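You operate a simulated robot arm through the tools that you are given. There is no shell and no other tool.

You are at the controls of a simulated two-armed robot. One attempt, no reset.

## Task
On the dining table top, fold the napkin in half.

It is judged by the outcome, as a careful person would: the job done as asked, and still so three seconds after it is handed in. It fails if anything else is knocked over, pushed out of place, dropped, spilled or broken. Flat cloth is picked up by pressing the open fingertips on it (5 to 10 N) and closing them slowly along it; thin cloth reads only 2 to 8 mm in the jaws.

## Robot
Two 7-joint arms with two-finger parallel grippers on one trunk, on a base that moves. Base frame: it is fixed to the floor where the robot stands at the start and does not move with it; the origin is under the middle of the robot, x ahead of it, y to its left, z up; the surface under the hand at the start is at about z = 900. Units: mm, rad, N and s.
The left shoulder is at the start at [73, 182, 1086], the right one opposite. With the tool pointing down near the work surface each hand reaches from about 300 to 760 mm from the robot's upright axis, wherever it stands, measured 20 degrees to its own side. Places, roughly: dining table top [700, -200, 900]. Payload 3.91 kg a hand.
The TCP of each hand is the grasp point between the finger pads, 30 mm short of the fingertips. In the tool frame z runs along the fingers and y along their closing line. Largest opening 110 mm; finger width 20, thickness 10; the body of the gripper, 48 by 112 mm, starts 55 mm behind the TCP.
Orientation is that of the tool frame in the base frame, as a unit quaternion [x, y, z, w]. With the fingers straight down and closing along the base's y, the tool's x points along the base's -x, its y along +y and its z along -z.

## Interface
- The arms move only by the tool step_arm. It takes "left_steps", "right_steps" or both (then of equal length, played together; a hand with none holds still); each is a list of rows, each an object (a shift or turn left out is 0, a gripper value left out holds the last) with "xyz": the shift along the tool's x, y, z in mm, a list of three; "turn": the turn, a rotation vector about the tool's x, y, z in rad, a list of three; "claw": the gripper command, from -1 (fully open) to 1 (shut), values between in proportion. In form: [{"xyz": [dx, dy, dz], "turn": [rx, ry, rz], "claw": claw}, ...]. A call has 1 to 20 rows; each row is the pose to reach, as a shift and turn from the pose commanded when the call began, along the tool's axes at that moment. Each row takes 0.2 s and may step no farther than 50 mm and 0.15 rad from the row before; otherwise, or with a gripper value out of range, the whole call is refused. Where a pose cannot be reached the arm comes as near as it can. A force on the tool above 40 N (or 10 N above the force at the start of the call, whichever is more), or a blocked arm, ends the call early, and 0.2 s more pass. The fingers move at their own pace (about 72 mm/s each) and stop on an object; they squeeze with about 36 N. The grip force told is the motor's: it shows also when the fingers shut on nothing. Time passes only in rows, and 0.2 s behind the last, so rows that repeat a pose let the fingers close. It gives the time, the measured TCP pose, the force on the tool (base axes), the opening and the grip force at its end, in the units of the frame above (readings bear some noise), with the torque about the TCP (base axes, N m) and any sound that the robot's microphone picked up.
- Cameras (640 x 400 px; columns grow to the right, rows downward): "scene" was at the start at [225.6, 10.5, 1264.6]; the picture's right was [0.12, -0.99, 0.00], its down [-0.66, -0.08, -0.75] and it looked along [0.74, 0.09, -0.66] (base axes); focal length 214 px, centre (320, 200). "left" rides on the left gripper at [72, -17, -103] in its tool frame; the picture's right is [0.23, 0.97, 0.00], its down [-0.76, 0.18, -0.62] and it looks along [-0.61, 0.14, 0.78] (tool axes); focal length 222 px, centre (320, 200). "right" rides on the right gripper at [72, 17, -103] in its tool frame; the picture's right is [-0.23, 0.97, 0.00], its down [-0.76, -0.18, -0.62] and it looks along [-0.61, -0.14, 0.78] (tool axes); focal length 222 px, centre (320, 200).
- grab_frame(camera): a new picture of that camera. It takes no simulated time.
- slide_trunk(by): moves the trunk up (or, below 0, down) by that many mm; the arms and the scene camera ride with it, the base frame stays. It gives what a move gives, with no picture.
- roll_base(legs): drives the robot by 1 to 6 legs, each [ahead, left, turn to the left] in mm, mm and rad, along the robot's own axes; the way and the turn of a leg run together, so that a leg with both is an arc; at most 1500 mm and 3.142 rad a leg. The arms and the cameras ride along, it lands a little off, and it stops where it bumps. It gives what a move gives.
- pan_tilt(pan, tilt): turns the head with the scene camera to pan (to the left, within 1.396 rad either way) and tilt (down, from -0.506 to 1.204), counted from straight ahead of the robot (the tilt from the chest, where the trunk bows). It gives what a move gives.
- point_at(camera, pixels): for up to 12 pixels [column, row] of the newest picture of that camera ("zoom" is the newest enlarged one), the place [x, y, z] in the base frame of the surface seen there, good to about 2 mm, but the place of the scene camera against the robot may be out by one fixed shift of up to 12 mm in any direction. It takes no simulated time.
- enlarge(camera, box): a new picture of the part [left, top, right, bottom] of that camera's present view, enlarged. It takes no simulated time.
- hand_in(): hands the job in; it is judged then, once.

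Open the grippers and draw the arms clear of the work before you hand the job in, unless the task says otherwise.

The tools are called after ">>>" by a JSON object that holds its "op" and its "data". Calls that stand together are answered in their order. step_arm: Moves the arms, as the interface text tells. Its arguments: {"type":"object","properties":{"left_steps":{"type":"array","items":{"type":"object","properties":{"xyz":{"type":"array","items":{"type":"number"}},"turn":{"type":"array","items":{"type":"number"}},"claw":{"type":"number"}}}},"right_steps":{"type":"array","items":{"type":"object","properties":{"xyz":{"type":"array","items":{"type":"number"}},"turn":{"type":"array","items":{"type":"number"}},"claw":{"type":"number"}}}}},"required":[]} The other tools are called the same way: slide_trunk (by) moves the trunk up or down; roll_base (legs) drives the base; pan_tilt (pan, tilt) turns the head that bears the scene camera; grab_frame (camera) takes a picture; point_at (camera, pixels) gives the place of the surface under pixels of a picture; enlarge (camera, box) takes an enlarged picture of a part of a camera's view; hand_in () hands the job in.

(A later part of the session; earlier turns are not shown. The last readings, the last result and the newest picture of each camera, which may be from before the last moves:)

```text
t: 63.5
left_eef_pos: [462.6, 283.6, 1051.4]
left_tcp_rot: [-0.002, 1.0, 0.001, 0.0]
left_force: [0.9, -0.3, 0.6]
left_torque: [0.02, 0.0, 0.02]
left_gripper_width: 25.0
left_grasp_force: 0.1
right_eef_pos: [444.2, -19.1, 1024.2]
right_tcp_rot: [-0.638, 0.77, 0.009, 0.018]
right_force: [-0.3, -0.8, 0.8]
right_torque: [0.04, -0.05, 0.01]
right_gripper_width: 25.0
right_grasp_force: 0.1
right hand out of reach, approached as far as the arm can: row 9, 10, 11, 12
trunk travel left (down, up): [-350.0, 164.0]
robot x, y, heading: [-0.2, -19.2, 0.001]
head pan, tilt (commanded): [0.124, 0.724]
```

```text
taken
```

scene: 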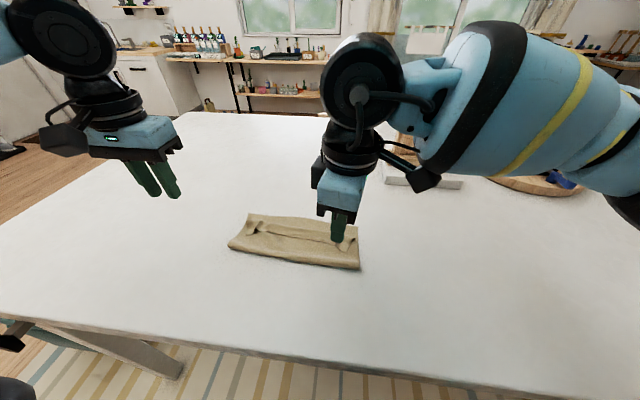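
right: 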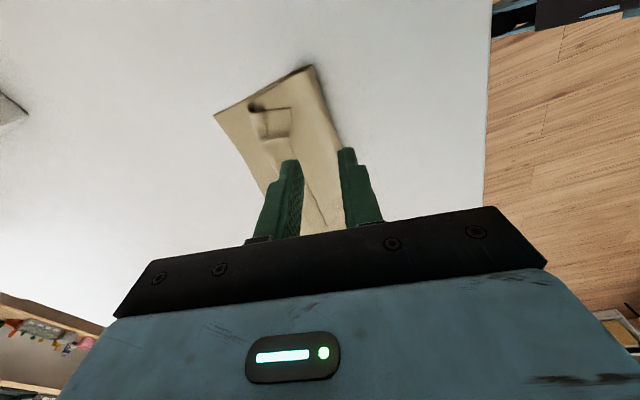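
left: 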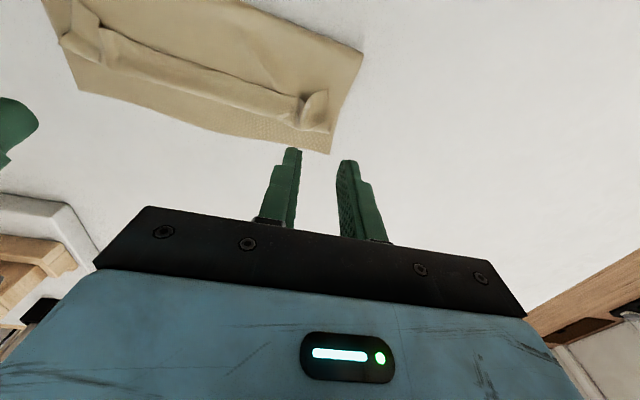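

Right yaw −90° is beyond its wrist range here. I rotate the other way, toward +90°.

>>> {"op": "step_arm", "data": {"right_steps": [{"turn": [0, 0, 0.145]}, {"turn": [0, 0, 0.29]}, {"turn": [0, 0, 0.435]}, {"turn": [0, 0, 0.58]}, {"turn": [0, 0, 0.725]}, {"turn": [0, 0, 0.87]}, {"turn": [0, 0, 1.015]}, {"turn": [0, 0, 1.16]}, {"turn": [0, 0, 1.305]}, {"turn": [0, 0, 1.384]}]}}

>>> {"op": "step_arm", "data": {"right_steps": [{"xyz": [-8, 0, 0], "turn": [0, 0, 0.145]}, {"xyz": [-16, 0, 0], "turn": [0, 0, 0.29]}, {"xyz": [-24, 0, 0], "turn": [0, 0, 0.435]}, {"xyz": [-32, 0, 0], "turn": [0, 0, 0.58]}, {"xyz": [-40, 0, 0], "turn": [0, 0, 0.725]}, {"xyz": [-45, 0, 0], "turn": [0, 0, 0.87]}, {"xyz": [-45, 0, 0], "turn": [0, 0, 1.015]}, {"xyz": [-45, 0, 0], "turn": [0, 0, 1.16]}, {"xyz": [-45, 0, 0], "turn": [0, 0, 1.305]}, {"xyz": [-45, 0, 0], "turn": [0, 0, 1.45]}, {"xyz": [-45, 0, 0], "turn": [0, 0, 1.57]}]}}

>>> {"op": "grab_frame", "data": {"camera": "right"}}

>>> {"op": "grab_frame", "data": {"camera": "scene"}}

```text
t: 65.7
left_eef_pos: [463.0, 285.2, 1051.6]
left_tcp_rot: [-0.002, 1.0, -0.001, -0.001]
left_force: [-0.5, 0.8, 0.3]
left_torque: [0.03, -0.02, -0.01]
left_gripper_width: 24.5
left_grasp_force: 0.0
right_eef_pos: [443.0, -20.3, 1022.1]
right_tcp_rot: [0.001, 1.0, 0.017, 0.009]
right_force: [0.8, -0.4, 0.2]
right_torque: [0.02, 0.0, -0.04]
right_gripper_width: 24.7
right_grasp_force: 0.0
trunk travel left (down, up): [-350.0, 164.0]
robot x, y, heading: [-0.6, -19.9, -0.003]
head pan, tilt (commanded): [0.124, 0.724]
```

```text
t: 68.1
left_eef_pos: [463.2, 284.5, 1051.0]
left_tcp_rot: [-0.002, 1.0, 0.0, 0.0]
left_force: [-0.4, -0.2, -0.3]
left_torque: [-0.02, -0.03, -0.03]
left_gripper_width: 24.6
left_grasp_force: 0.1
right_eef_pos: [487.7, -19.9, 1023.4]
right_tcp_rot: [0.707, 0.707, 0.018, -0.006]
right_force: [-0.1, 0.7, -0.7]
right_torque: [0.01, 0.02, -0.01]
right_gripper_width: 24.9
right_grasp_force: 0.1
trunk travel left (down, up): [-350.0, 164.0]
robot x, y, heading: [-0.8, -21.6, -0.0]
head pan, tilt (commanded): [0.124, 0.724]
```

```text
taken
```

right: 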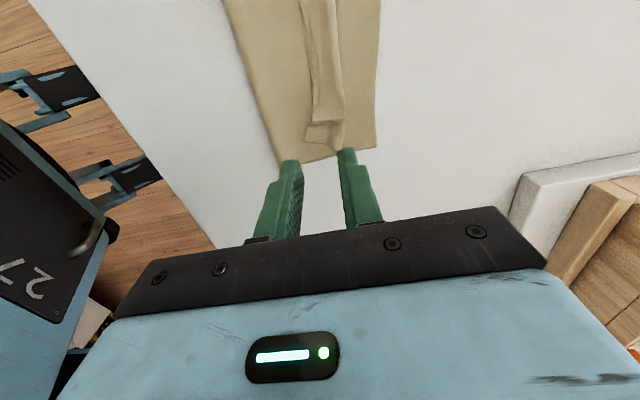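

```text
taken
```

scene: 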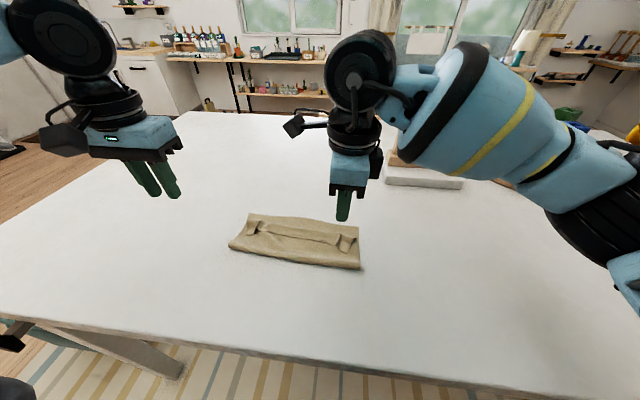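

Yaw +90° works: image right is now +x and up is +y. I look closely at the strip's right end and measure it.

>>> {"op": "enlarge", "data": {"camera": "right", "box": [220, 0, 400, 170]}}

>>> {"op": "point_at", "data": {"camera": "right", "pixels": [[306, 140], [312, 122], [310, 95], [307, 60], [302, 10], [342, 148], [342, 110], [340, 60], [336, 10], [376, 146], [377, 60], [262, 60]]}}

```text
2.35 times, centred on (310, 85) of right
```

zoom: 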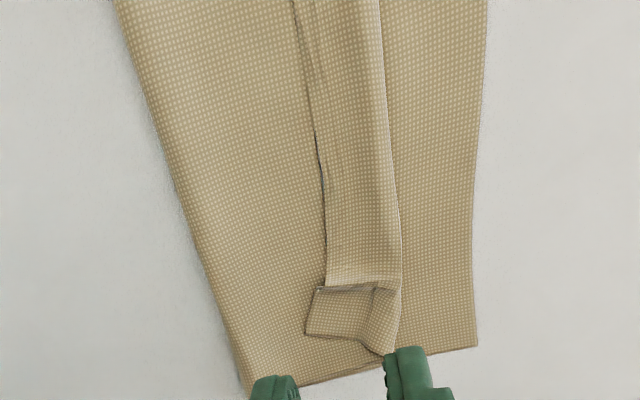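

```text
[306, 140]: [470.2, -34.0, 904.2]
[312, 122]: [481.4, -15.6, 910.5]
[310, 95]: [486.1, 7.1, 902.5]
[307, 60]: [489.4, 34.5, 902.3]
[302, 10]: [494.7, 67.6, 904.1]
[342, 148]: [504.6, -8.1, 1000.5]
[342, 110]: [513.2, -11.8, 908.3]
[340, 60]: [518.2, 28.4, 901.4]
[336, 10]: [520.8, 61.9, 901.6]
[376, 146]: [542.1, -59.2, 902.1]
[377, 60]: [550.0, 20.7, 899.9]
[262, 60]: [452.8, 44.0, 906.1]
```

At y≈20 the strip edge is at x≈488 and roll-over ≈516. I bring the right hand over it with the holding finger at x≈460 and the pushing finger at x≈493, and descend to just above.

>>> {"op": "step_arm", "data": {"right_steps": [{"xyz": [15, -4, 10], "turn": [0.017, -0.034, 0]}, {"xyz": [30, -8, 25], "turn": [0.017, -0.034, 0]}, {"xyz": [40, -11, 50], "turn": [0.017, -0.034, 0]}, {"xyz": [40, -11, 78], "turn": [0.017, -0.034, 0]}, {"xyz": [40, -11, 78], "turn": [0.017, -0.034, 0]}]}}

>>> {"op": "grab_frame", "data": {"camera": "right"}}

>>> {"op": "enlarge", "data": {"camera": "scene", "box": [210, 150, 410, 275]}}

```text
t: 69.3
left_eef_pos: [463.1, 284.9, 1050.8]
left_tcp_rot: [-0.002, 1.0, 0.0, 0.0]
left_force: [0.3, -0.8, -0.1]
left_torque: [0.01, 0.0, 0.01]
left_gripper_width: 24.7
left_grasp_force: 0.1
right_eef_pos: [477.6, 24.3, 947.9]
right_tcp_rot: [0.706, 0.708, -0.001, 0.0]
right_force: [0.9, -0.3, -0.4]
right_torque: [-0.01, 0.02, 0.0]
right_gripper_width: 25.0
right_grasp_force: 0.1
trunk travel left (down, up): [-350.0, 164.0]
robot x, y, heading: [0.8, -26.6, 0.002]
head pan, tilt (commanded): [0.124, 0.724]
```

```text
taken
```

right: 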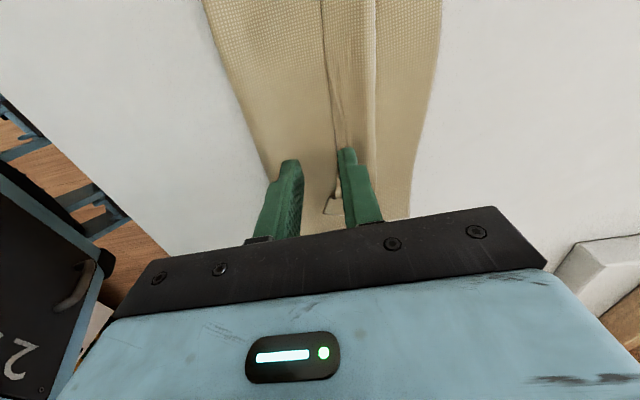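

```text
3.20 times, centred on (310, 212) of scene
```

zoom: 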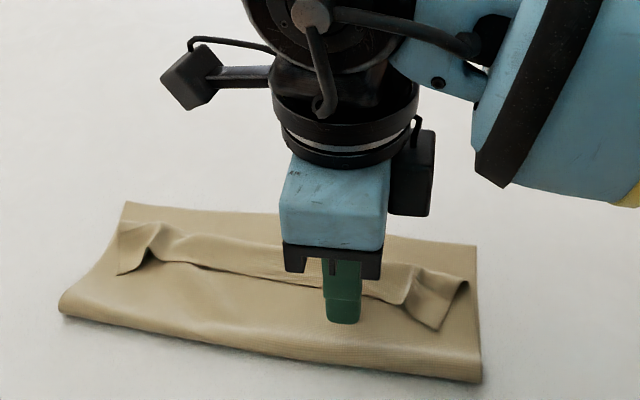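

The pushing finger is over the strip's edge and the holding finger on the layer behind it. I lower toward contact.

>>> {"op": "step_arm", "data": {"right_steps": [{"xyz": [0, 0, 6]}, {"xyz": [0, 0, 11]}, {"xyz": [0, 0, 14]}, {"xyz": [0, 0, 15]}, {"xyz": [0, 0, 15]}]}}

```text
t: 70.5
left_eef_pos: [462.5, 284.8, 1051.5]
left_tcp_rot: [-0.002, 1.0, 0.0, 0.0]
left_force: [-0.2, 0.4, -0.1]
left_torque: [0.01, 0.0, 0.01]
left_gripper_width: 24.8
left_grasp_force: 0.0
right_eef_pos: [477.1, 23.4, 931.5]
right_tcp_rot: [0.706, 0.708, -0.001, 0.001]
right_force: [0.3, -0.3, 0.9]
right_torque: [-0.03, -0.01, -0.03]
right_gripper_width: 24.6
right_grasp_force: 0.2
trunk travel left (down, up): [-350.0, 164.0]
robot x, y, heading: [-1.1, -24.5, 0.004]
head pan, tilt (commanded): [0.124, 0.724]
```

Contact is just starting; I press 0.8 mm further.

>>> {"op": "step_arm", "data": {"right_steps": [{"xyz": [0, 0, 0.5]}, {"xyz": [0, 0, 0.9]}, {"xyz": [0, 0, 0.9]}]}}

```text
t: 71.3
left_eef_pos: [462.2, 284.4, 1051.9]
left_tcp_rot: [-0.001, 1.0, 0.0, 0.0]
left_force: [0.7, 0.5, -0.6]
left_torque: [0.02, -0.01, -0.01]
left_gripper_width: 24.8
left_grasp_force: 0.1
right_eef_pos: [478.0, 22.9, 930.9]
right_tcp_rot: [0.706, 0.708, 0.0, 0.001]
right_force: [1.1, -0.1, 5.4]
right_torque: [0.01, -0.11, -0.02]
right_gripper_width: 25.2
right_grasp_force: 0.3
trunk travel left (down, up): [-350.0, 164.0]
robot x, y, heading: [1.2, -23.6, 0.001]
head pan, tilt (commanded): [0.124, 0.724]
```

All 5 N is on the pushing finger; I tilt slightly so the holding finger also bears.

>>> {"op": "step_arm", "data": {"right_steps": [{"xyz": [0, 0, 0.3], "turn": [-0.025, 0, 0]}, {"xyz": [0, 0, 0.5], "turn": [-0.05, 0, 0]}, {"xyz": [0, 0, 0.5], "turn": [-0.05, 0, 0]}]}}

```text
t: 72.1
left_eef_pos: [460.8, 284.3, 1052.1]
left_tcp_rot: [-0.002, 1.0, 0.0, 0.0]
left_force: [-0.2, -0.2, 0.5]
left_torque: [0.02, -0.03, 0.01]
left_gripper_width: 24.9
left_grasp_force: 0.0
right_eef_pos: [477.3, 24.0, 932.7]
right_tcp_rot: [0.706, 0.707, 0.02, 0.019]
right_force: [2.6, 1.4, 17.4]
right_torque: [0.04, 0.36, 0.01]
right_gripper_width: 23.0
right_grasp_force: 0.0
trunk travel left (down, up): [-350.0, 164.0]
robot x, y, heading: [2.1, -23.9, -0.002]
head pan, tilt (commanded): [0.124, 0.724]
```

Now it's all on the holding finger with 17 N; I back off 0.8 mm and half the tilt.

>>> {"op": "step_arm", "data": {"right_steps": [{"xyz": [0, 0, -0.5], "turn": [0.012, 0, 0]}, {"xyz": [0, 0, -0.5], "turn": [0.02, 0, 0]}, {"xyz": [0, 0, -0.5], "turn": [0.02, 0, 0]}]}}

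```text
t: 72.9
left_eef_pos: [461.4, 285.1, 1052.2]
left_tcp_rot: [-0.002, 1.0, -0.001, 0.001]
left_force: [0.2, -0.5, 0.0]
left_torque: [0.02, 0.0, -0.01]
left_gripper_width: 24.6
left_grasp_force: 0.1
right_eef_pos: [478.6, 23.3, 931.5]
right_tcp_rot: [0.706, 0.708, 0.009, 0.011]
right_force: [3.1, 0.1, 14.9]
right_torque: [-0.02, 0.19, 0.02]
right_gripper_width: 23.0
right_grasp_force: 0.1
trunk travel left (down, up): [-350.0, 164.0]
robot x, y, heading: [-2.0, -24.7, -0.001]
head pan, tilt (commanded): [0.124, 0.724]
```

Holding finger now ~13 N, pushing finger ~2 N – good. I open the jaws while moving the hand forward at half speed, so the holding finger stays still and the strip is pushed forward.

>>> {"op": "step_arm", "data": {"right_steps": [{"xyz": [0, 2.5, 0], "turn": [0.0018, 0, 0], "claw": 0.46}, {"xyz": [0, 5, 0], "turn": [0.0036, 0, 0], "claw": 0.37}, {"xyz": [0, 7.5, 0], "turn": [0.0054, 0, 0], "claw": 0.28}, {"xyz": [0, 10, 0], "turn": [0.0072, 0, 0], "claw": 0.19}, {"xyz": [0, 12.5, 0], "turn": [0.009, 0, 0], "claw": 0.1}, {"xyz": [0, 12.5, 0], "turn": [0.009, 0, 0], "claw": 0.1}]}}

>>> {"op": "grab_frame", "data": {"camera": "right"}}

>>> {"op": "enlarge", "data": {"camera": "scene", "box": [210, 150, 410, 275]}}

```text
t: 74.3
left_eef_pos: [462.8, 285.3, 1051.4]
left_tcp_rot: [-0.001, 1.0, 0.0, 0.0]
left_force: [0.0, -1.0, 0.0]
left_torque: [-0.01, 0.0, 0.01]
left_gripper_width: 24.8
left_grasp_force: 0.1
right_eef_pos: [488.3, 23.7, 931.1]
right_tcp_rot: [0.707, 0.707, 0.007, 0.009]
right_force: [-0.7, 1.4, 10.1]
right_torque: [0.02, 0.4, -0.02]
right_gripper_width: 50.3
right_grasp_force: 1.3
trunk travel left (down, up): [-350.0, 164.0]
robot x, y, heading: [-0.6, -20.7, 0.001]
head pan, tilt (commanded): [0.124, 0.724]
```

```text
taken
```

right: 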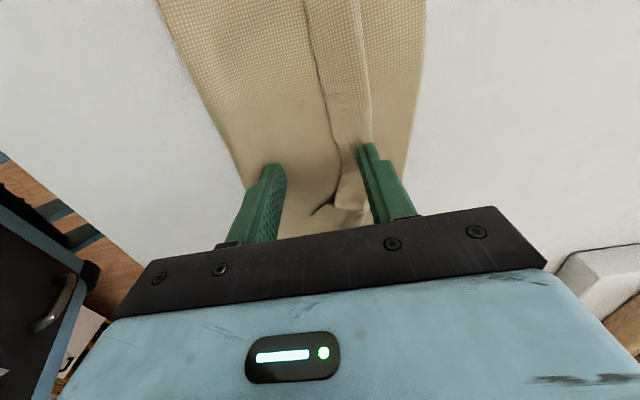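

```text
3.20 times, centred on (310, 212) of scene
```

zoom: 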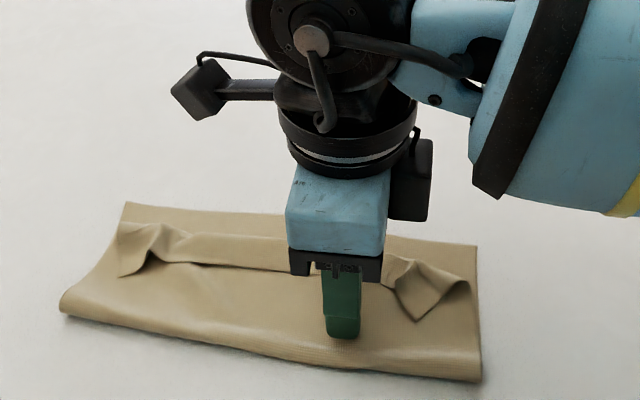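

The strip moved only partly – the pushing finger slid up over it. I lift 25 mm and look, then I'll instead place the pushing finger behind the strip's edge and push it over.

>>> {"op": "step_arm", "data": {"right_steps": [{"xyz": [0, 0, -10]}, {"xyz": [0, 0, -30]}, {"xyz": [0, 0, -50]}, {"xyz": [0, 0, -50]}]}}

>>> {"op": "enlarge", "data": {"camera": "right", "box": [180, 0, 460, 190]}}

```text
t: 75.3
left_eef_pos: [464.4, 284.1, 1051.8]
left_tcp_rot: [-0.002, 1.0, 0.0, 0.0]
left_force: [0.0, -0.6, 1.1]
left_torque: [0.0, 0.0, -0.03]
left_gripper_width: 24.8
left_grasp_force: 0.0
right_eef_pos: [489.1, 23.7, 981.3]
right_tcp_rot: [0.706, 0.708, 0.007, 0.008]
right_force: [-0.1, -0.5, -0.5]
right_torque: [0.02, 0.01, 0.0]
right_gripper_width: 49.5
right_grasp_force: 0.0
trunk travel left (down, up): [-350.0, 164.0]
robot x, y, heading: [-3.3, -22.1, -0.004]
head pan, tilt (commanded): [0.124, 0.724]
```

```text
2.11 times, centred on (320, 95) of right
```

zoom: 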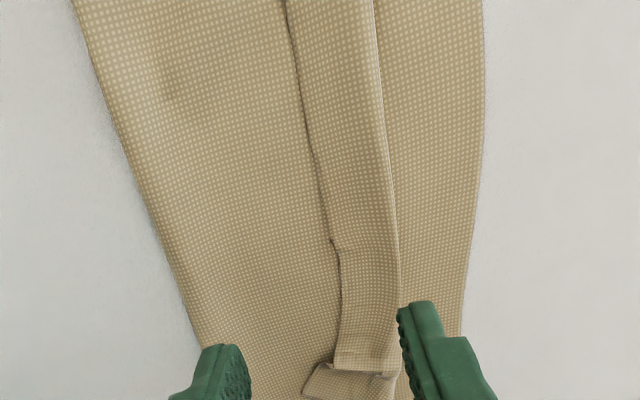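

>>> {"op": "point_at", "data": {"camera": "zoom", "pixels": [[332, 364], [338, 300], [330, 245], [305, 130], [290, 30], [306, 395], [330, 362], [398, 290], [392, 180], [380, 60], [468, 240], [150, 215]]}}

```text
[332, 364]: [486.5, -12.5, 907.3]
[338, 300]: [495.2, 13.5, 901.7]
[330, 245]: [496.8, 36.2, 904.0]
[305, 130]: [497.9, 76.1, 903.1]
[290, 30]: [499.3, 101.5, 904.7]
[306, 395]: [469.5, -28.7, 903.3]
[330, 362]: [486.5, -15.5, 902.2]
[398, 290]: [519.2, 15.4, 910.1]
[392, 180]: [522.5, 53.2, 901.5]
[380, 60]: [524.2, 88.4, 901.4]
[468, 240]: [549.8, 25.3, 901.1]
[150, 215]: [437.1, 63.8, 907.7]
```

The strip edge is now an even line at x≈495–499. I shift the base 60 mm left so the right hand can work along the middle of the strip.

>>> {"op": "roll_base", "data": {"legs": [[0, 60, 0]]}}

>>> {"op": "step_arm", "data": {"right_steps": [{"xyz": [-8, -9, 0], "turn": [-0.016, 0.002, 0], "claw": 0.6}, {"xyz": [-17, -18, 10], "turn": [-0.016, 0.002, 0]}, {"xyz": [-17, -18, 25], "turn": [-0.016, 0.002, 0]}, {"xyz": [-17, -18, 40], "turn": [-0.016, 0.002, 0]}, {"xyz": [-17, -18, 40], "turn": [-0.016, 0.002, 0]}]}}

>>> {"op": "enlarge", "data": {"camera": "right", "box": [180, 20, 460, 210]}}

```text
t: 76.5
left_eef_pos: [464.0, 345.9, 1050.4]
left_tcp_rot: [-0.002, 1.0, 0.001, 0.0]
left_force: [0.8, -0.1, -0.1]
left_torque: [0.0, -0.02, -0.01]
left_gripper_width: 25.1
left_grasp_force: 0.0
right_eef_pos: [488.4, 84.6, 980.1]
right_tcp_rot: [0.706, 0.708, 0.006, 0.008]
right_force: [0.2, -0.3, -0.5]
right_torque: [-0.03, 0.0, -0.01]
right_gripper_width: 49.6
right_grasp_force: 0.1
trunk travel left (down, up): [-350.0, 164.0]
robot x, y, heading: [2.9, 33.4, 0.004]
head pan, tilt (commanded): [0.124, 0.724]
```

```text
t: 77.7
left_eef_pos: [463.2, 346.4, 1051.8]
left_tcp_rot: [-0.002, 1.0, 0.0, 0.0]
left_force: [-0.3, -0.6, 0.1]
left_torque: [0.04, 0.02, 0.01]
left_gripper_width: 24.7
left_grasp_force: 0.0
right_eef_pos: [471.5, 66.8, 939.8]
right_tcp_rot: [0.707, 0.707, 0.012, 0.013]
right_force: [-0.1, -0.9, -0.2]
right_torque: [-0.01, 0.0, 0.02]
right_gripper_width: 21.9
right_grasp_force: 0.0
trunk travel left (down, up): [-350.0, 164.0]
robot x, y, heading: [-0.2, 37.2, -0.0]
head pan, tilt (commanded): [0.124, 0.724]
```

```text
2.11 times, centred on (320, 115) of right
```

zoom: 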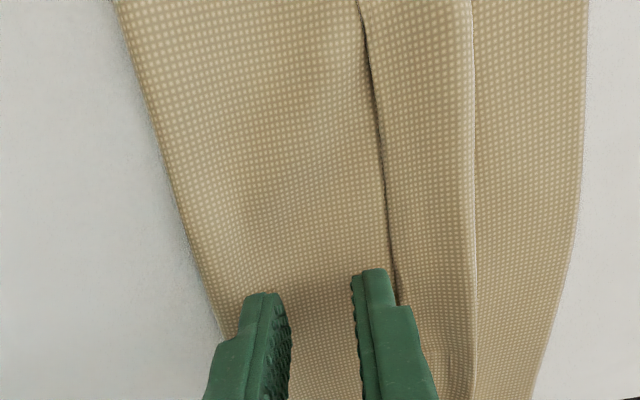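

The pushing finger sits right behind the strip edge. I level the tilt and lower to light contact.

>>> {"op": "step_arm", "data": {"right_steps": [{"xyz": [0, 0, 3], "turn": [0.015, 0, 0]}, {"xyz": [0, 0, 6], "turn": [0.025, 0, 0]}, {"xyz": [0, 0, 8], "turn": [0.025, 0, 0]}, {"xyz": [0, 0, 8], "turn": [0.025, 0, 0]}]}}

```text
t: 78.7
left_eef_pos: [463.4, 344.7, 1051.3]
left_tcp_rot: [-0.002, 1.0, 0.0, 0.0]
left_force: [-0.1, 0.2, 0.2]
left_torque: [-0.01, 0.02, 0.02]
left_gripper_width: 25.0
left_grasp_force: 0.0
right_eef_pos: [471.7, 67.5, 932.4]
right_tcp_rot: [0.706, 0.708, 0.004, 0.003]
right_force: [0.0, 0.2, 0.4]
right_torque: [0.0, -0.01, -0.01]
right_gripper_width: 22.1
right_grasp_force: 0.1
trunk travel left (down, up): [-350.0, 164.0]
robot x, y, heading: [3.8, 37.2, 0.006]
head pan, tilt (commanded): [0.124, 0.724]
```

Nearly touching; I press 1.2 mm further and read the balance.

>>> {"op": "step_arm", "data": {"right_steps": [{"xyz": [0, 0, 0.7]}, {"xyz": [0, 0, 1.2]}, {"xyz": [0, 0, 1.2]}]}}

```text
t: 79.5
left_eef_pos: [461.7, 345.5, 1051.4]
left_tcp_rot: [-0.002, 1.0, 0.0, -0.001]
left_force: [0.3, -0.3, 0.2]
left_torque: [0.0, 0.01, 0.01]
left_gripper_width: 24.8
left_grasp_force: 0.1
right_eef_pos: [470.2, 66.5, 932.6]
right_tcp_rot: [0.707, 0.707, 0.004, 0.004]
right_force: [1.1, -0.6, 8.4]
right_torque: [-0.03, 0.1, 0.03]
right_gripper_width: 21.8
right_grasp_force: 0.0
trunk travel left (down, up): [-350.0, 164.0]
robot x, y, heading: [-2.5, 38.1, -0.003]
head pan, tilt (commanded): [0.124, 0.724]
```

F≈7 N on the holding finger, ~1 N on the pusher – ideal. I open the jaws gradually with the hand advancing at half rate, and check halfway.

>>> {"op": "step_arm", "data": {"right_steps": [{"xyz": [0, 2.4, 0], "turn": [0.001, 0, 0], "claw": 0.512}, {"xyz": [0, 4.8, 0], "turn": [0.002, 0, 0], "claw": 0.424}, {"xyz": [0, 7.2, 0], "turn": [0.003, 0, 0], "claw": 0.336}, {"xyz": [0, 9.6, 0], "turn": [0.004, 0, 0], "claw": 0.248}, {"xyz": [0, 12, 0], "turn": [0.005, 0, 0], "claw": 0.16}, {"xyz": [0, 12, 0], "turn": [0.005, 0, 0], "claw": 0.16}]}}

>>> {"op": "enlarge", "data": {"camera": "right", "box": [180, 20, 460, 210]}}

```text
t: 80.9
left_eef_pos: [462.5, 345.9, 1051.7]
left_tcp_rot: [-0.003, 1.0, -0.001, 0.0]
left_force: [0.0, 0.8, 0.0]
left_torque: [0.0, 0.06, 0.01]
left_gripper_width: 24.7
left_grasp_force: 0.1
right_eef_pos: [483.5, 67.3, 931.9]
right_tcp_rot: [0.706, 0.708, 0.003, 0.002]
right_force: [-2.1, 0.4, 8.7]
right_torque: [-0.03, 0.32, -0.02]
right_gripper_width: 46.7
right_grasp_force: 0.6
trunk travel left (down, up): [-350.0, 164.0]
robot x, y, heading: [-0.0, 37.8, 0.002]
head pan, tilt (commanded): [0.124, 0.724]
```

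```text
2.11 times, centred on (320, 115) of right
```

zoom: 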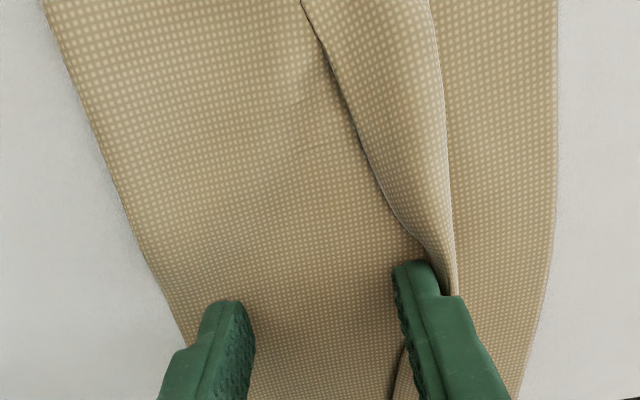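

It works – the strip edge is being pushed forward to the roll-over line. I add a hair of tilt toward the pusher and continue.

>>> {"op": "step_arm", "data": {"right_steps": [{"xyz": [0, 2.4, 0.2], "turn": [0.008, 0, 0], "claw": 0.072}, {"xyz": [0, 4.8, 0.2], "turn": [0.01, 0, 0], "claw": -0.016}, {"xyz": [0, 7.2, 0.2], "turn": [0.01, 0, 0], "claw": -0.104}, {"xyz": [0, 9.6, 0.2], "turn": [0.01, 0, 0], "claw": -0.192}, {"xyz": [0, 12, 0.2], "turn": [0.01, 0, 0], "claw": -0.28}, {"xyz": [0, 12, 0.2], "turn": [0.01, 0, 0], "claw": -0.28}]}}

>>> {"op": "enlarge", "data": {"camera": "right", "box": [180, 20, 460, 210]}}

```text
t: 82.3
left_eef_pos: [462.3, 345.2, 1051.6]
left_tcp_rot: [-0.002, 1.0, -0.001, 0.0]
left_force: [-0.7, 0.4, -0.1]
left_torque: [-0.01, -0.01, 0.03]
left_gripper_width: 24.7
left_grasp_force: 0.1
right_eef_pos: [494.8, 65.5, 931.8]
right_tcp_rot: [0.707, 0.708, -0.001, -0.001]
right_force: [-0.8, -0.5, 4.7]
right_torque: [-0.01, -0.13, -0.01]
right_gripper_width: 69.1
right_grasp_force: 0.0
trunk travel left (down, up): [-350.0, 164.0]
robot x, y, heading: [-1.1, 36.6, 0.001]
head pan, tilt (commanded): [0.124, 0.724]
```

```text
2.11 times, centred on (320, 115) of right
```

zoom: 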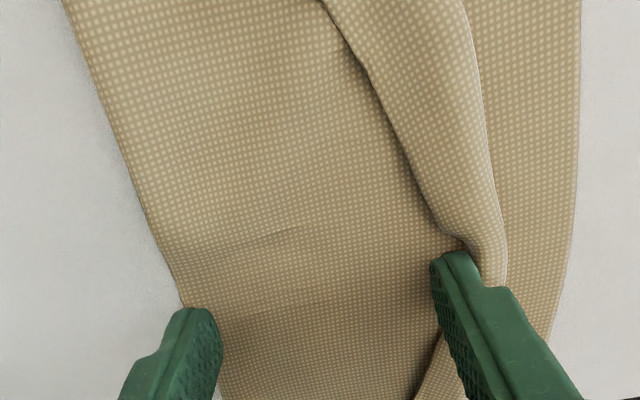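

Edge and roll-over are both advancing nicely. I continue to push until the finger is at x≈556.

>>> {"op": "step_arm", "data": {"right_steps": [{"xyz": [0, 2.5, 0], "turn": [-0.002, 0, 0], "claw": -0.37}, {"xyz": [0, 5, 0], "turn": [-0.002, 0, 0], "claw": -0.46}, {"xyz": [0, 7.5, 0], "turn": [-0.002, 0, 0], "claw": -0.55}, {"xyz": [0, 10, 0], "turn": [-0.002, 0, 0], "claw": -0.64}, {"xyz": [0, 12, 0], "turn": [-0.002, 0, 0], "claw": -0.71}, {"xyz": [0, 12, 0], "turn": [-0.002, 0, 0], "claw": -0.71}]}}

>>> {"op": "grab_frame", "data": {"camera": "right"}}

>>> {"op": "enlarge", "data": {"camera": "scene", "box": [230, 150, 430, 275]}}

```text
t: 83.7
left_eef_pos: [462.5, 345.3, 1051.0]
left_tcp_rot: [-0.002, 1.0, 0.0, 0.001]
left_force: [-0.4, 0.4, 0.2]
left_torque: [0.03, -0.01, 0.0]
left_gripper_width: 24.9
left_grasp_force: 0.1
right_eef_pos: [506.9, 66.0, 930.6]
right_tcp_rot: [0.706, 0.708, 0.0, -0.001]
right_force: [-0.9, -0.4, 2.8]
right_torque: [-0.01, -0.15, 0.03]
right_gripper_width: 93.7
right_grasp_force: 0.1
trunk travel left (down, up): [-350.0, 164.0]
robot x, y, heading: [1.8, 36.3, 0.001]
head pan, tilt (commanded): [0.124, 0.724]
```

```text
taken
```

right: 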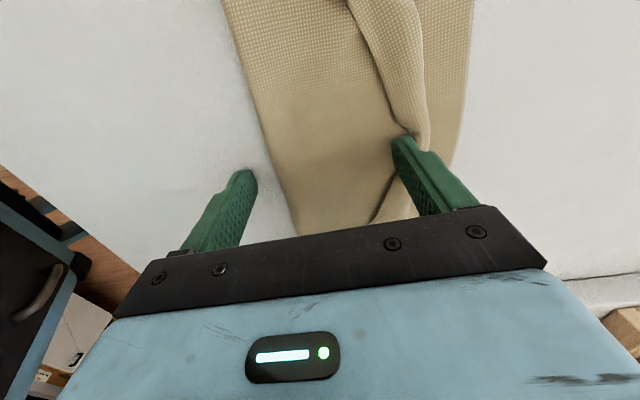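

```text
3.20 times, centred on (330, 212) of scene
```

zoom: 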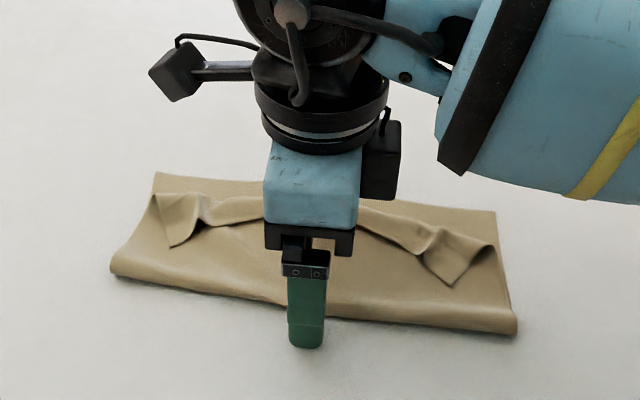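

The holding finger lost pressure in the last part and the stack moved forward with the pusher. I lift to inspect.

>>> {"op": "step_arm", "data": {"right_steps": [{"xyz": [0, 0, -10]}, {"xyz": [0, 0, -30]}, {"xyz": [0, 0, -60]}, {"xyz": [0, 0, -60]}]}}

>>> {"op": "enlarge", "data": {"camera": "right", "box": [180, 0, 500, 200]}}

>>> {"op": "grab_frame", "data": {"camera": "left"}}

>>> {"op": "enlarge", "data": {"camera": "scene", "box": [230, 150, 430, 275]}}

```text
t: 84.7
left_eef_pos: [462.9, 344.7, 1051.7]
left_tcp_rot: [-0.002, 1.0, 0.0, 0.0]
left_force: [0.1, 0.1, 0.4]
left_torque: [0.0, 0.01, -0.04]
left_gripper_width: 24.8
left_grasp_force: 0.1
right_eef_pos: [507.9, 64.9, 991.1]
right_tcp_rot: [0.707, 0.707, -0.001, 0.0]
right_force: [-0.3, -0.3, 0.5]
right_torque: [-0.02, 0.0, 0.03]
right_gripper_width: 94.1
right_grasp_force: 0.0
trunk travel left (down, up): [-350.0, 164.0]
robot x, y, heading: [0.2, 37.5, -0.003]
head pan, tilt (commanded): [0.124, 0.724]
```

```text
2.00 times, centred on (340, 100) of right
```

zoom: 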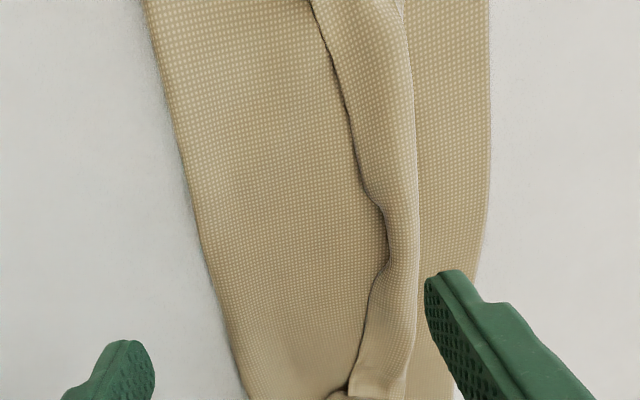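

```text
taken
```

left: 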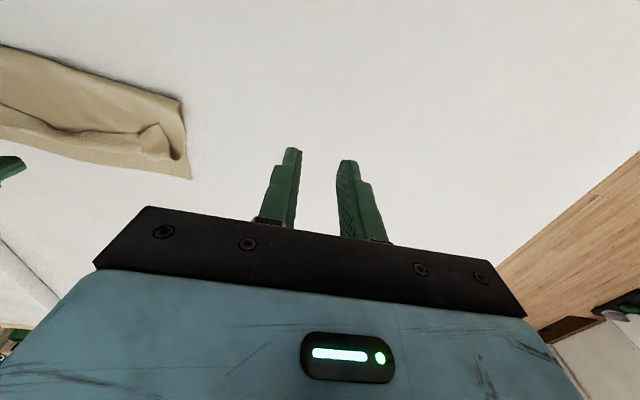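

```text
3.20 times, centred on (330, 212) of scene
```

zoom: 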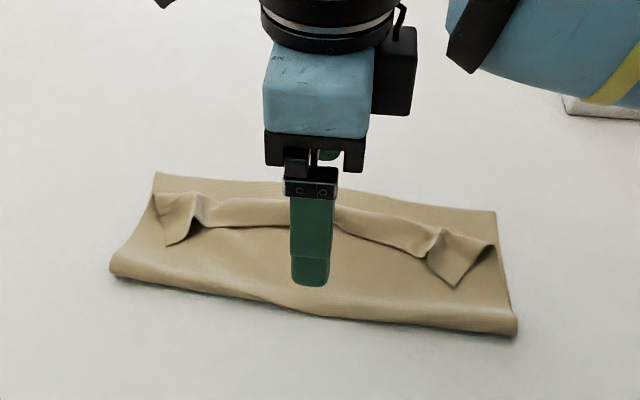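

The strip narrowed in the middle. I measure edge, roll-over, far edge and fold.

>>> {"op": "point_at", "data": {"camera": "zoom", "pixels": [[348, 390], [365, 300], [386, 255], [360, 170], [335, 70], [318, 20], [415, 300], [417, 200], [408, 100], [486, 200], [195, 200], [225, 320]]}}

```text
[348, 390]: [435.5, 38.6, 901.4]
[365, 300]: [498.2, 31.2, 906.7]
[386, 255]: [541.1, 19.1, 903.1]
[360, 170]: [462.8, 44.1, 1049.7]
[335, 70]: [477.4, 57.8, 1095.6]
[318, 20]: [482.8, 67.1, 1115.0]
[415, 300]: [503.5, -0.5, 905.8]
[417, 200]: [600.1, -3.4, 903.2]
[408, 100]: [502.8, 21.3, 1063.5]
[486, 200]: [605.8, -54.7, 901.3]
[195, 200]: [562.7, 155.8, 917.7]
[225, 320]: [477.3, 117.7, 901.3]
```

Those pixels were read on the scene zoom; I re-enlarge the right view and measure again.

>>> {"op": "enlarge", "data": {"camera": "right", "box": [180, 0, 500, 200]}}

>>> {"op": "point_at", "data": {"camera": "zoom", "pixels": [[348, 388], [365, 300], [384, 255], [360, 180], [338, 90], [318, 20], [412, 300], [416, 200], [408, 100], [486, 200], [197, 200], [225, 320]]}}

```text
2.00 times, centred on (340, 100) of right
```

zoom: 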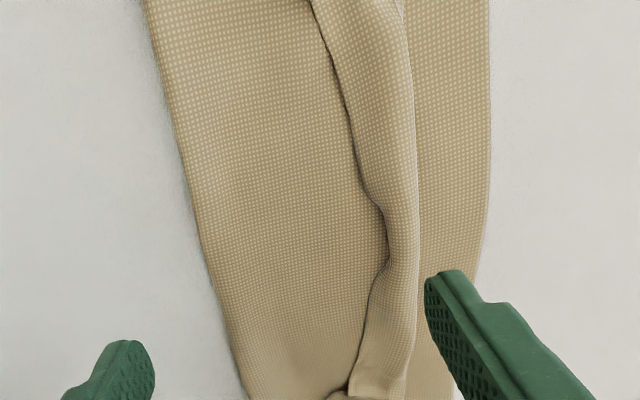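

```text
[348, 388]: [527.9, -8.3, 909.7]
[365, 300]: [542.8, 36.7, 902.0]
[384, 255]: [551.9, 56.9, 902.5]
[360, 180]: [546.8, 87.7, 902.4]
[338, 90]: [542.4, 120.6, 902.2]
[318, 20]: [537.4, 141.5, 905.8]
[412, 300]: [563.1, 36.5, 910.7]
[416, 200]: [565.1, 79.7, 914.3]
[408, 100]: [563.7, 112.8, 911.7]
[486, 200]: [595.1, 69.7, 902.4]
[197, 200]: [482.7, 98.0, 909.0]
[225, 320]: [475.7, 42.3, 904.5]
```

The strip is 12–20 mm wide now; fold at x≈480, far edge ≈595. I reposition at y≈57 with the pusher just behind the edge (x≈544) and holder at ≈497, then first drag the whole stack back 45 mm.

>>> {"op": "step_arm", "data": {"right_steps": [{"xyz": [-4, 6, 10], "turn": [-0.009, 0, 0], "claw": 0.327}, {"xyz": [-8, 12, 25], "turn": [-0.009, 0, 0]}, {"xyz": [-8, 12, 40], "turn": [-0.009, 0, 0]}, {"xyz": [-8, 12, 55], "turn": [-0.009, 0, 0]}, {"xyz": [-8, 12, 58], "turn": [-0.009, 0, 0]}, {"xyz": [-8, 12, 58], "turn": [-0.009, 0, 0]}]}}

>>> {"op": "enlarge", "data": {"camera": "right", "box": [180, 20, 460, 210]}}

```text
t: 86.1
left_eef_pos: [461.7, 345.4, 1051.2]
left_tcp_rot: [-0.002, 1.0, 0.001, 0.0]
left_force: [0.3, -0.4, -0.2]
left_torque: [0.01, -0.02, -0.01]
left_gripper_width: 24.7
left_grasp_force: 0.1
right_eef_pos: [520.0, 57.2, 932.3]
right_tcp_rot: [0.706, 0.708, 0.003, 0.003]
right_force: [0.1, -0.4, 0.0]
right_torque: [0.0, -0.01, 0.0]
right_gripper_width: 37.1
right_grasp_force: 0.0
trunk travel left (down, up): [-350.0, 164.0]
robot x, y, heading: [-2.9, 38.6, 0.003]
head pan, tilt (commanded): [0.124, 0.724]
```

```text
2.11 times, centred on (320, 115) of right
```

zoom: 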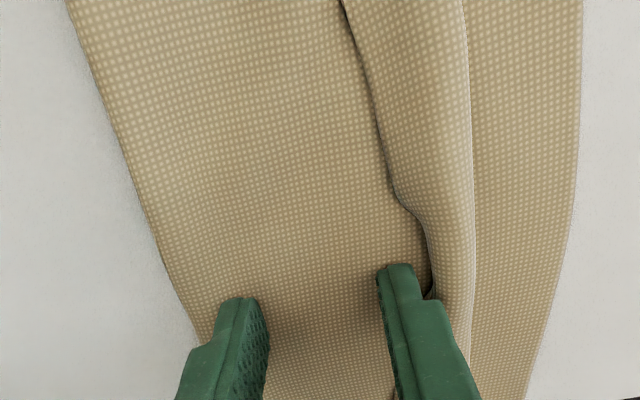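

Pusher is right behind the edge. I press to contact.

>>> {"op": "step_arm", "data": {"right_steps": [{"xyz": [0, 0, 0.8]}, {"xyz": [0, 0, 1.5]}, {"xyz": [0, 0, 1.5]}]}}

```text
t: 86.9
left_eef_pos: [462.6, 345.2, 1051.6]
left_tcp_rot: [-0.001, 1.0, 0.0, 0.001]
left_force: [1.1, 0.2, 1.2]
left_torque: [0.01, -0.02, 0.01]
left_gripper_width: 24.5
left_grasp_force: 0.0
right_eef_pos: [520.3, 58.8, 932.2]
right_tcp_rot: [0.707, 0.707, 0.004, 0.002]
right_force: [0.5, -0.8, 5.0]
right_torque: [0.02, 0.12, -0.01]
right_gripper_width: 37.1
right_grasp_force: 0.0
trunk travel left (down, up): [-350.0, 164.0]
robot x, y, heading: [1.0, 35.7, 0.004]
head pan, tilt (commanded): [0.124, 0.724]
```

5 N on the holder. I press a bit more and drag the stack 45 mm back toward me.

>>> {"op": "step_arm", "data": {"right_steps": [{"xyz": [0, 0, 0.5]}, {"xyz": [0, -5, 0.5]}, {"xyz": [0, -10, 0.5]}, {"xyz": [0, -15, 0.5]}, {"xyz": [0, -20, 0.5]}, {"xyz": [0, -25, 0.5]}, {"xyz": [0, -30, 0.5]}, {"xyz": [0, -35, 0.5]}, {"xyz": [0, -40, 0.5]}, {"xyz": [0, -45, 0.5]}, {"xyz": [0, -45, 0.5]}]}}

>>> {"op": "enlarge", "data": {"camera": "right", "box": [180, 20, 460, 210]}}

```text
t: 89.3
left_eef_pos: [462.0, 345.9, 1051.9]
left_tcp_rot: [-0.001, 1.0, 0.001, 0.0]
left_force: [0.8, -0.4, 0.2]
left_torque: [-0.02, 0.0, 0.0]
left_gripper_width: 25.0
left_grasp_force: 0.1
right_eef_pos: [474.0, 57.7, 930.9]
right_tcp_rot: [0.706, 0.708, 0.004, 0.003]
right_force: [2.7, -0.1, 16.3]
right_torque: [0.01, 0.29, -0.01]
right_gripper_width: 35.4
right_grasp_force: 0.1
trunk travel left (down, up): [-350.0, 164.0]
robot x, y, heading: [-1.8, 41.4, -0.003]
head pan, tilt (commanded): [0.124, 0.724]
```

```text
2.11 times, centred on (320, 115) of right
```

zoom: 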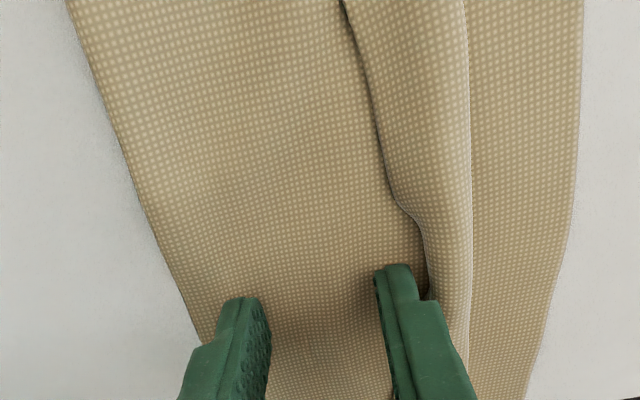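

The stack is back in easy reach; holder has ~14 N, pusher ~2 N. I push the strip forward by opening, keeping the holder still.

>>> {"op": "step_arm", "data": {"right_steps": [{"xyz": [0, 2.2, 0], "claw": 0.265}, {"xyz": [0, 4.4, 0], "turn": [0.001, 0, 0], "claw": 0.185}, {"xyz": [0, 6.6, 0], "turn": [0.001, 0, 0], "claw": 0.105}, {"xyz": [0, 8.8, 0], "turn": [0.002, 0, 0], "claw": 0.025}, {"xyz": [0, 11, 0], "turn": [0.002, 0, 0], "claw": -0.055}, {"xyz": [0, 13.2, 0], "turn": [0.002, 0, 0], "claw": -0.135}, {"xyz": [0, 13.2, 0], "turn": [0.002, 0, 0], "claw": -0.135}]}}

>>> {"op": "enlarge", "data": {"camera": "right", "box": [180, 20, 460, 210]}}

```text
t: 90.9
left_eef_pos: [461.4, 345.3, 1052.5]
left_tcp_rot: [-0.002, 1.0, -0.001, 0.0]
left_force: [0.1, -0.8, 0.7]
left_torque: [-0.01, 0.04, -0.02]
left_gripper_width: 24.7
left_grasp_force: 0.1
right_eef_pos: [486.4, 57.5, 931.6]
right_tcp_rot: [0.706, 0.708, 0.002, 0.003]
right_force: [-1.4, 0.1, 21.6]
right_torque: [0.0, 0.83, 0.01]
right_gripper_width: 62.7
right_grasp_force: 0.0
trunk travel left (down, up): [-350.0, 164.0]
robot x, y, heading: [-3.0, 36.4, -0.005]
head pan, tilt (commanded): [0.124, 0.724]
```

```text
2.11 times, centred on (320, 115) of right
```

zoom: 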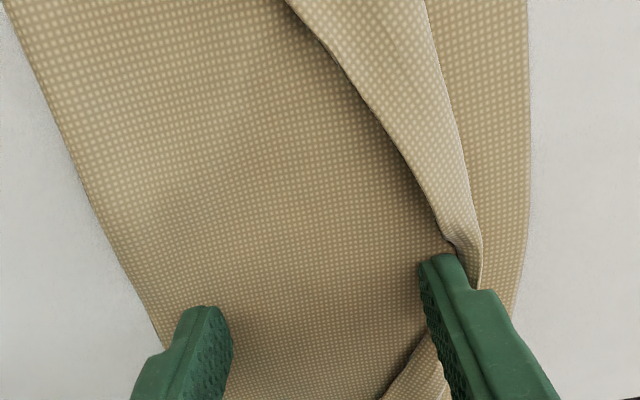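

The strip is being rolled forward nicely with the stack held firm. I ease the force slightly and continue pushing to x≈548.

>>> {"op": "step_arm", "data": {"right_steps": [{"xyz": [0, 2.2, -0.3], "turn": [0.005, 0, 0], "claw": -0.215}, {"xyz": [0, 4.4, -0.4], "turn": [0.007, 0, 0], "claw": -0.295}, {"xyz": [0, 6.6, -0.4], "turn": [0.007, 0, 0], "claw": -0.375}, {"xyz": [0, 8.8, -0.4], "turn": [0.007, 0, 0], "claw": -0.455}, {"xyz": [0, 11, -0.4], "turn": [0.007, 0, 0], "claw": -0.535}, {"xyz": [0, 13.2, -0.4], "turn": [0.007, 0, 0], "claw": -0.615}, {"xyz": [0, 13.2, -0.4], "turn": [0.007, 0, 0], "claw": -0.615}]}}

>>> {"op": "grab_frame", "data": {"camera": "right"}}

>>> {"op": "enlarge", "data": {"camera": "scene", "box": [230, 150, 430, 275]}}

```text
t: 92.5
left_eef_pos: [462.6, 344.7, 1050.5]
left_tcp_rot: [-0.002, 1.0, 0.0, 0.0]
left_force: [-0.9, -0.2, 0.1]
left_torque: [-0.02, 0.0, 0.01]
left_gripper_width: 25.0
left_grasp_force: 0.0
right_eef_pos: [500.8, 58.5, 931.3]
right_tcp_rot: [0.706, 0.708, -0.001, -0.001]
right_force: [-0.3, -0.4, 1.3]
right_torque: [0.01, -0.06, 0.01]
right_gripper_width: 88.3
right_grasp_force: 0.0
trunk travel left (down, up): [-350.0, 164.0]
robot x, y, heading: [0.3, 37.4, -0.001]
head pan, tilt (commanded): [0.124, 0.724]
```

```text
taken
```

right: 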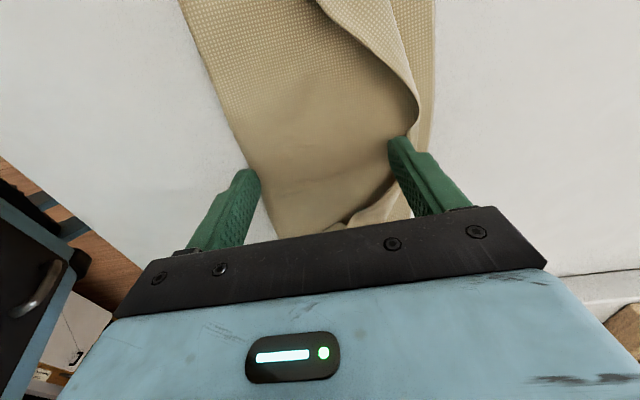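

```text
3.20 times, centred on (330, 212) of scene
```

zoom: 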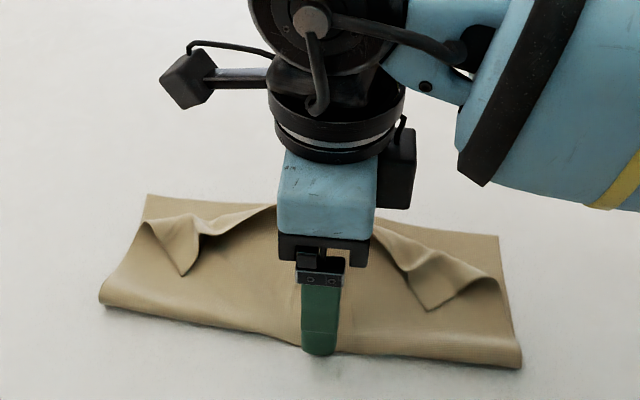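

The middle of the strip has been pushed nearly to the far edge. I lift and look.

>>> {"op": "step_arm", "data": {"right_steps": [{"xyz": [0, 0, -10]}, {"xyz": [0, 0, -30]}, {"xyz": [0, 0, -60]}, {"xyz": [0, -10, -90]}, {"xyz": [0, -10, -90]}]}}

>>> {"op": "enlarge", "data": {"camera": "scene", "box": [250, 170, 430, 275]}}

>>> {"op": "enlarge", "data": {"camera": "right", "box": [180, 0, 500, 200]}}

```text
t: 93.7
left_eef_pos: [462.5, 345.4, 1050.7]
left_tcp_rot: [-0.002, 1.0, 0.0, 0.0]
left_force: [0.1, 0.7, 0.3]
left_torque: [-0.01, 0.0, -0.05]
left_gripper_width: 24.9
left_grasp_force: 0.0
right_eef_pos: [491.2, 57.4, 1021.4]
right_tcp_rot: [0.706, 0.708, -0.001, 0.0]
right_force: [-0.3, 0.1, -0.5]
right_torque: [0.0, 0.01, -0.03]
right_gripper_width: 88.5
right_grasp_force: 0.0
trunk travel left (down, up): [-350.0, 164.0]
robot x, y, heading: [0.7, 35.3, -0.003]
head pan, tilt (commanded): [0.124, 0.724]
```

```text
3.56 times, centred on (340, 222) of scene
```

zoom: 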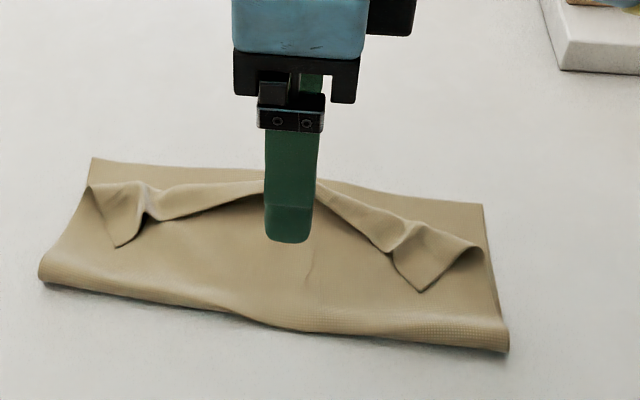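

```text
2.00 times, centred on (340, 100) of right
```

zoom: 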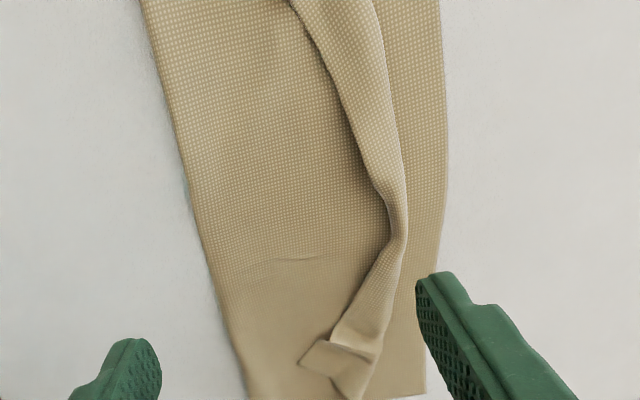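

The middle is almost unrolled. I measure the edge and pleat positions to push the right and left ends the same way.

>>> {"op": "point_at", "data": {"camera": "zoom", "pixels": [[302, 364], [322, 340], [345, 308], [375, 270], [390, 230], [375, 180], [340, 90], [300, 15], [360, 395], [404, 230], [443, 200], [235, 370]]}}

>>> {"op": "point_at", "data": {"camera": "right", "pixels": [[357, 199], [392, 195], [393, 100], [345, 5], [280, 100], [300, 190], [349, 172], [368, 165]]}}

```text
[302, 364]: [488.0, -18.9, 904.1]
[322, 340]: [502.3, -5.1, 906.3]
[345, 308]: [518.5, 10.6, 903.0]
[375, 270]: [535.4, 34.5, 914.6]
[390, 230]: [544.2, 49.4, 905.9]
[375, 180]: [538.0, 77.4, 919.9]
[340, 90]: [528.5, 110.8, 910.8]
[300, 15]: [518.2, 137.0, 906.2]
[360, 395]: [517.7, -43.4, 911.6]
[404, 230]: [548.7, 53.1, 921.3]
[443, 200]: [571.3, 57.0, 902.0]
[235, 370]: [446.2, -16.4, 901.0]
```

```text
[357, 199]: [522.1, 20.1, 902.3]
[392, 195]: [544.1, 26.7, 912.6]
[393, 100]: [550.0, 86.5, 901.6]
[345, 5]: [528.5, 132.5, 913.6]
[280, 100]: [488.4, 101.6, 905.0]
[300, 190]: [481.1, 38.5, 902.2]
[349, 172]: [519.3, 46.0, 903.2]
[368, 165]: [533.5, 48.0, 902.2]
```

Next I push the right end: holder at x≈455, pusher starting at x≈483 behind the tail at y≈−5.

>>> {"op": "step_arm", "data": {"right_steps": [{"xyz": [-20, -7, 10], "turn": [-0.01, 0, 0], "claw": 0.673}, {"xyz": [-42, -14, 22], "turn": [-0.01, 0, 0]}, {"xyz": [-62, -22, 40], "turn": [-0.01, 0, 0]}, {"xyz": [-62, -22, 65], "turn": [-0.01, 0, 0]}, {"xyz": [-62, -22, 79], "turn": [-0.01, 0, 0]}, {"xyz": [-62, -22, 79], "turn": [-0.01, 0, 0]}]}}

>>> {"op": "enlarge", "data": {"camera": "right", "box": [180, 20, 460, 210]}}

```text
t: 95.1
left_eef_pos: [462.9, 345.6, 1051.7]
left_tcp_rot: [-0.002, 1.0, 0.0, 0.0]
left_force: [-0.8, 0.7, -0.8]
left_torque: [-0.01, 0.02, 0.02]
left_gripper_width: 24.8
left_grasp_force: 0.1
right_eef_pos: [470.7, -4.7, 943.1]
right_tcp_rot: [0.707, 0.708, 0.003, 0.003]
right_force: [0.1, -0.2, 0.8]
right_torque: [-0.01, 0.01, -0.01]
right_gripper_width: 17.9
right_grasp_force: 0.1
trunk travel left (down, up): [-350.0, 164.0]
robot x, y, heading: [-0.2, 34.0, -0.003]
head pan, tilt (commanded): [0.124, 0.724]
```

```text
2.11 times, centred on (320, 115) of right
```

zoom: 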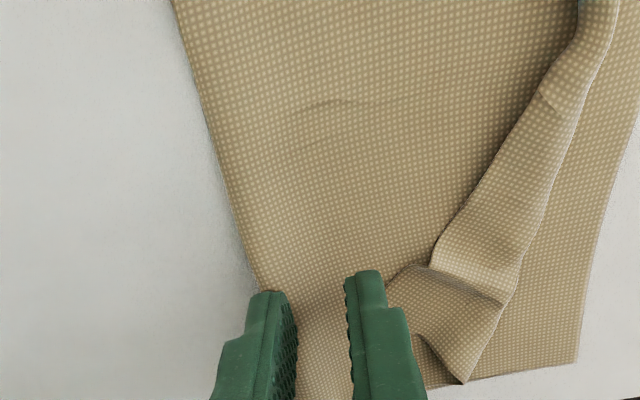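

The pusher is right behind the folded-back corner tail. I lower to contact.

>>> {"op": "step_arm", "data": {"right_steps": [{"xyz": [0, 0, 5]}, {"xyz": [0, 0, 10]}, {"xyz": [0, 0, 12]}, {"xyz": [0, 0, 12.6]}, {"xyz": [0, 0, 12.6]}]}}

```text
t: 96.3
left_eef_pos: [463.0, 344.8, 1051.6]
left_tcp_rot: [-0.002, 1.0, 0.0, 0.0]
left_force: [0.6, 0.5, -0.4]
left_torque: [0.01, 0.02, 0.0]
left_gripper_width: 24.9
left_grasp_force: 0.1
right_eef_pos: [469.5, -4.5, 929.8]
right_tcp_rot: [0.706, 0.708, 0.004, 0.003]
right_force: [1.3, -1.8, 11.7]
right_torque: [-0.06, 0.0, 0.02]
right_gripper_width: 17.7
right_grasp_force: 0.1
trunk travel left (down, up): [-350.0, 164.0]
robot x, y, heading: [0.7, 31.6, 0.001]
head pan, tilt (commanded): [0.124, 0.724]
```

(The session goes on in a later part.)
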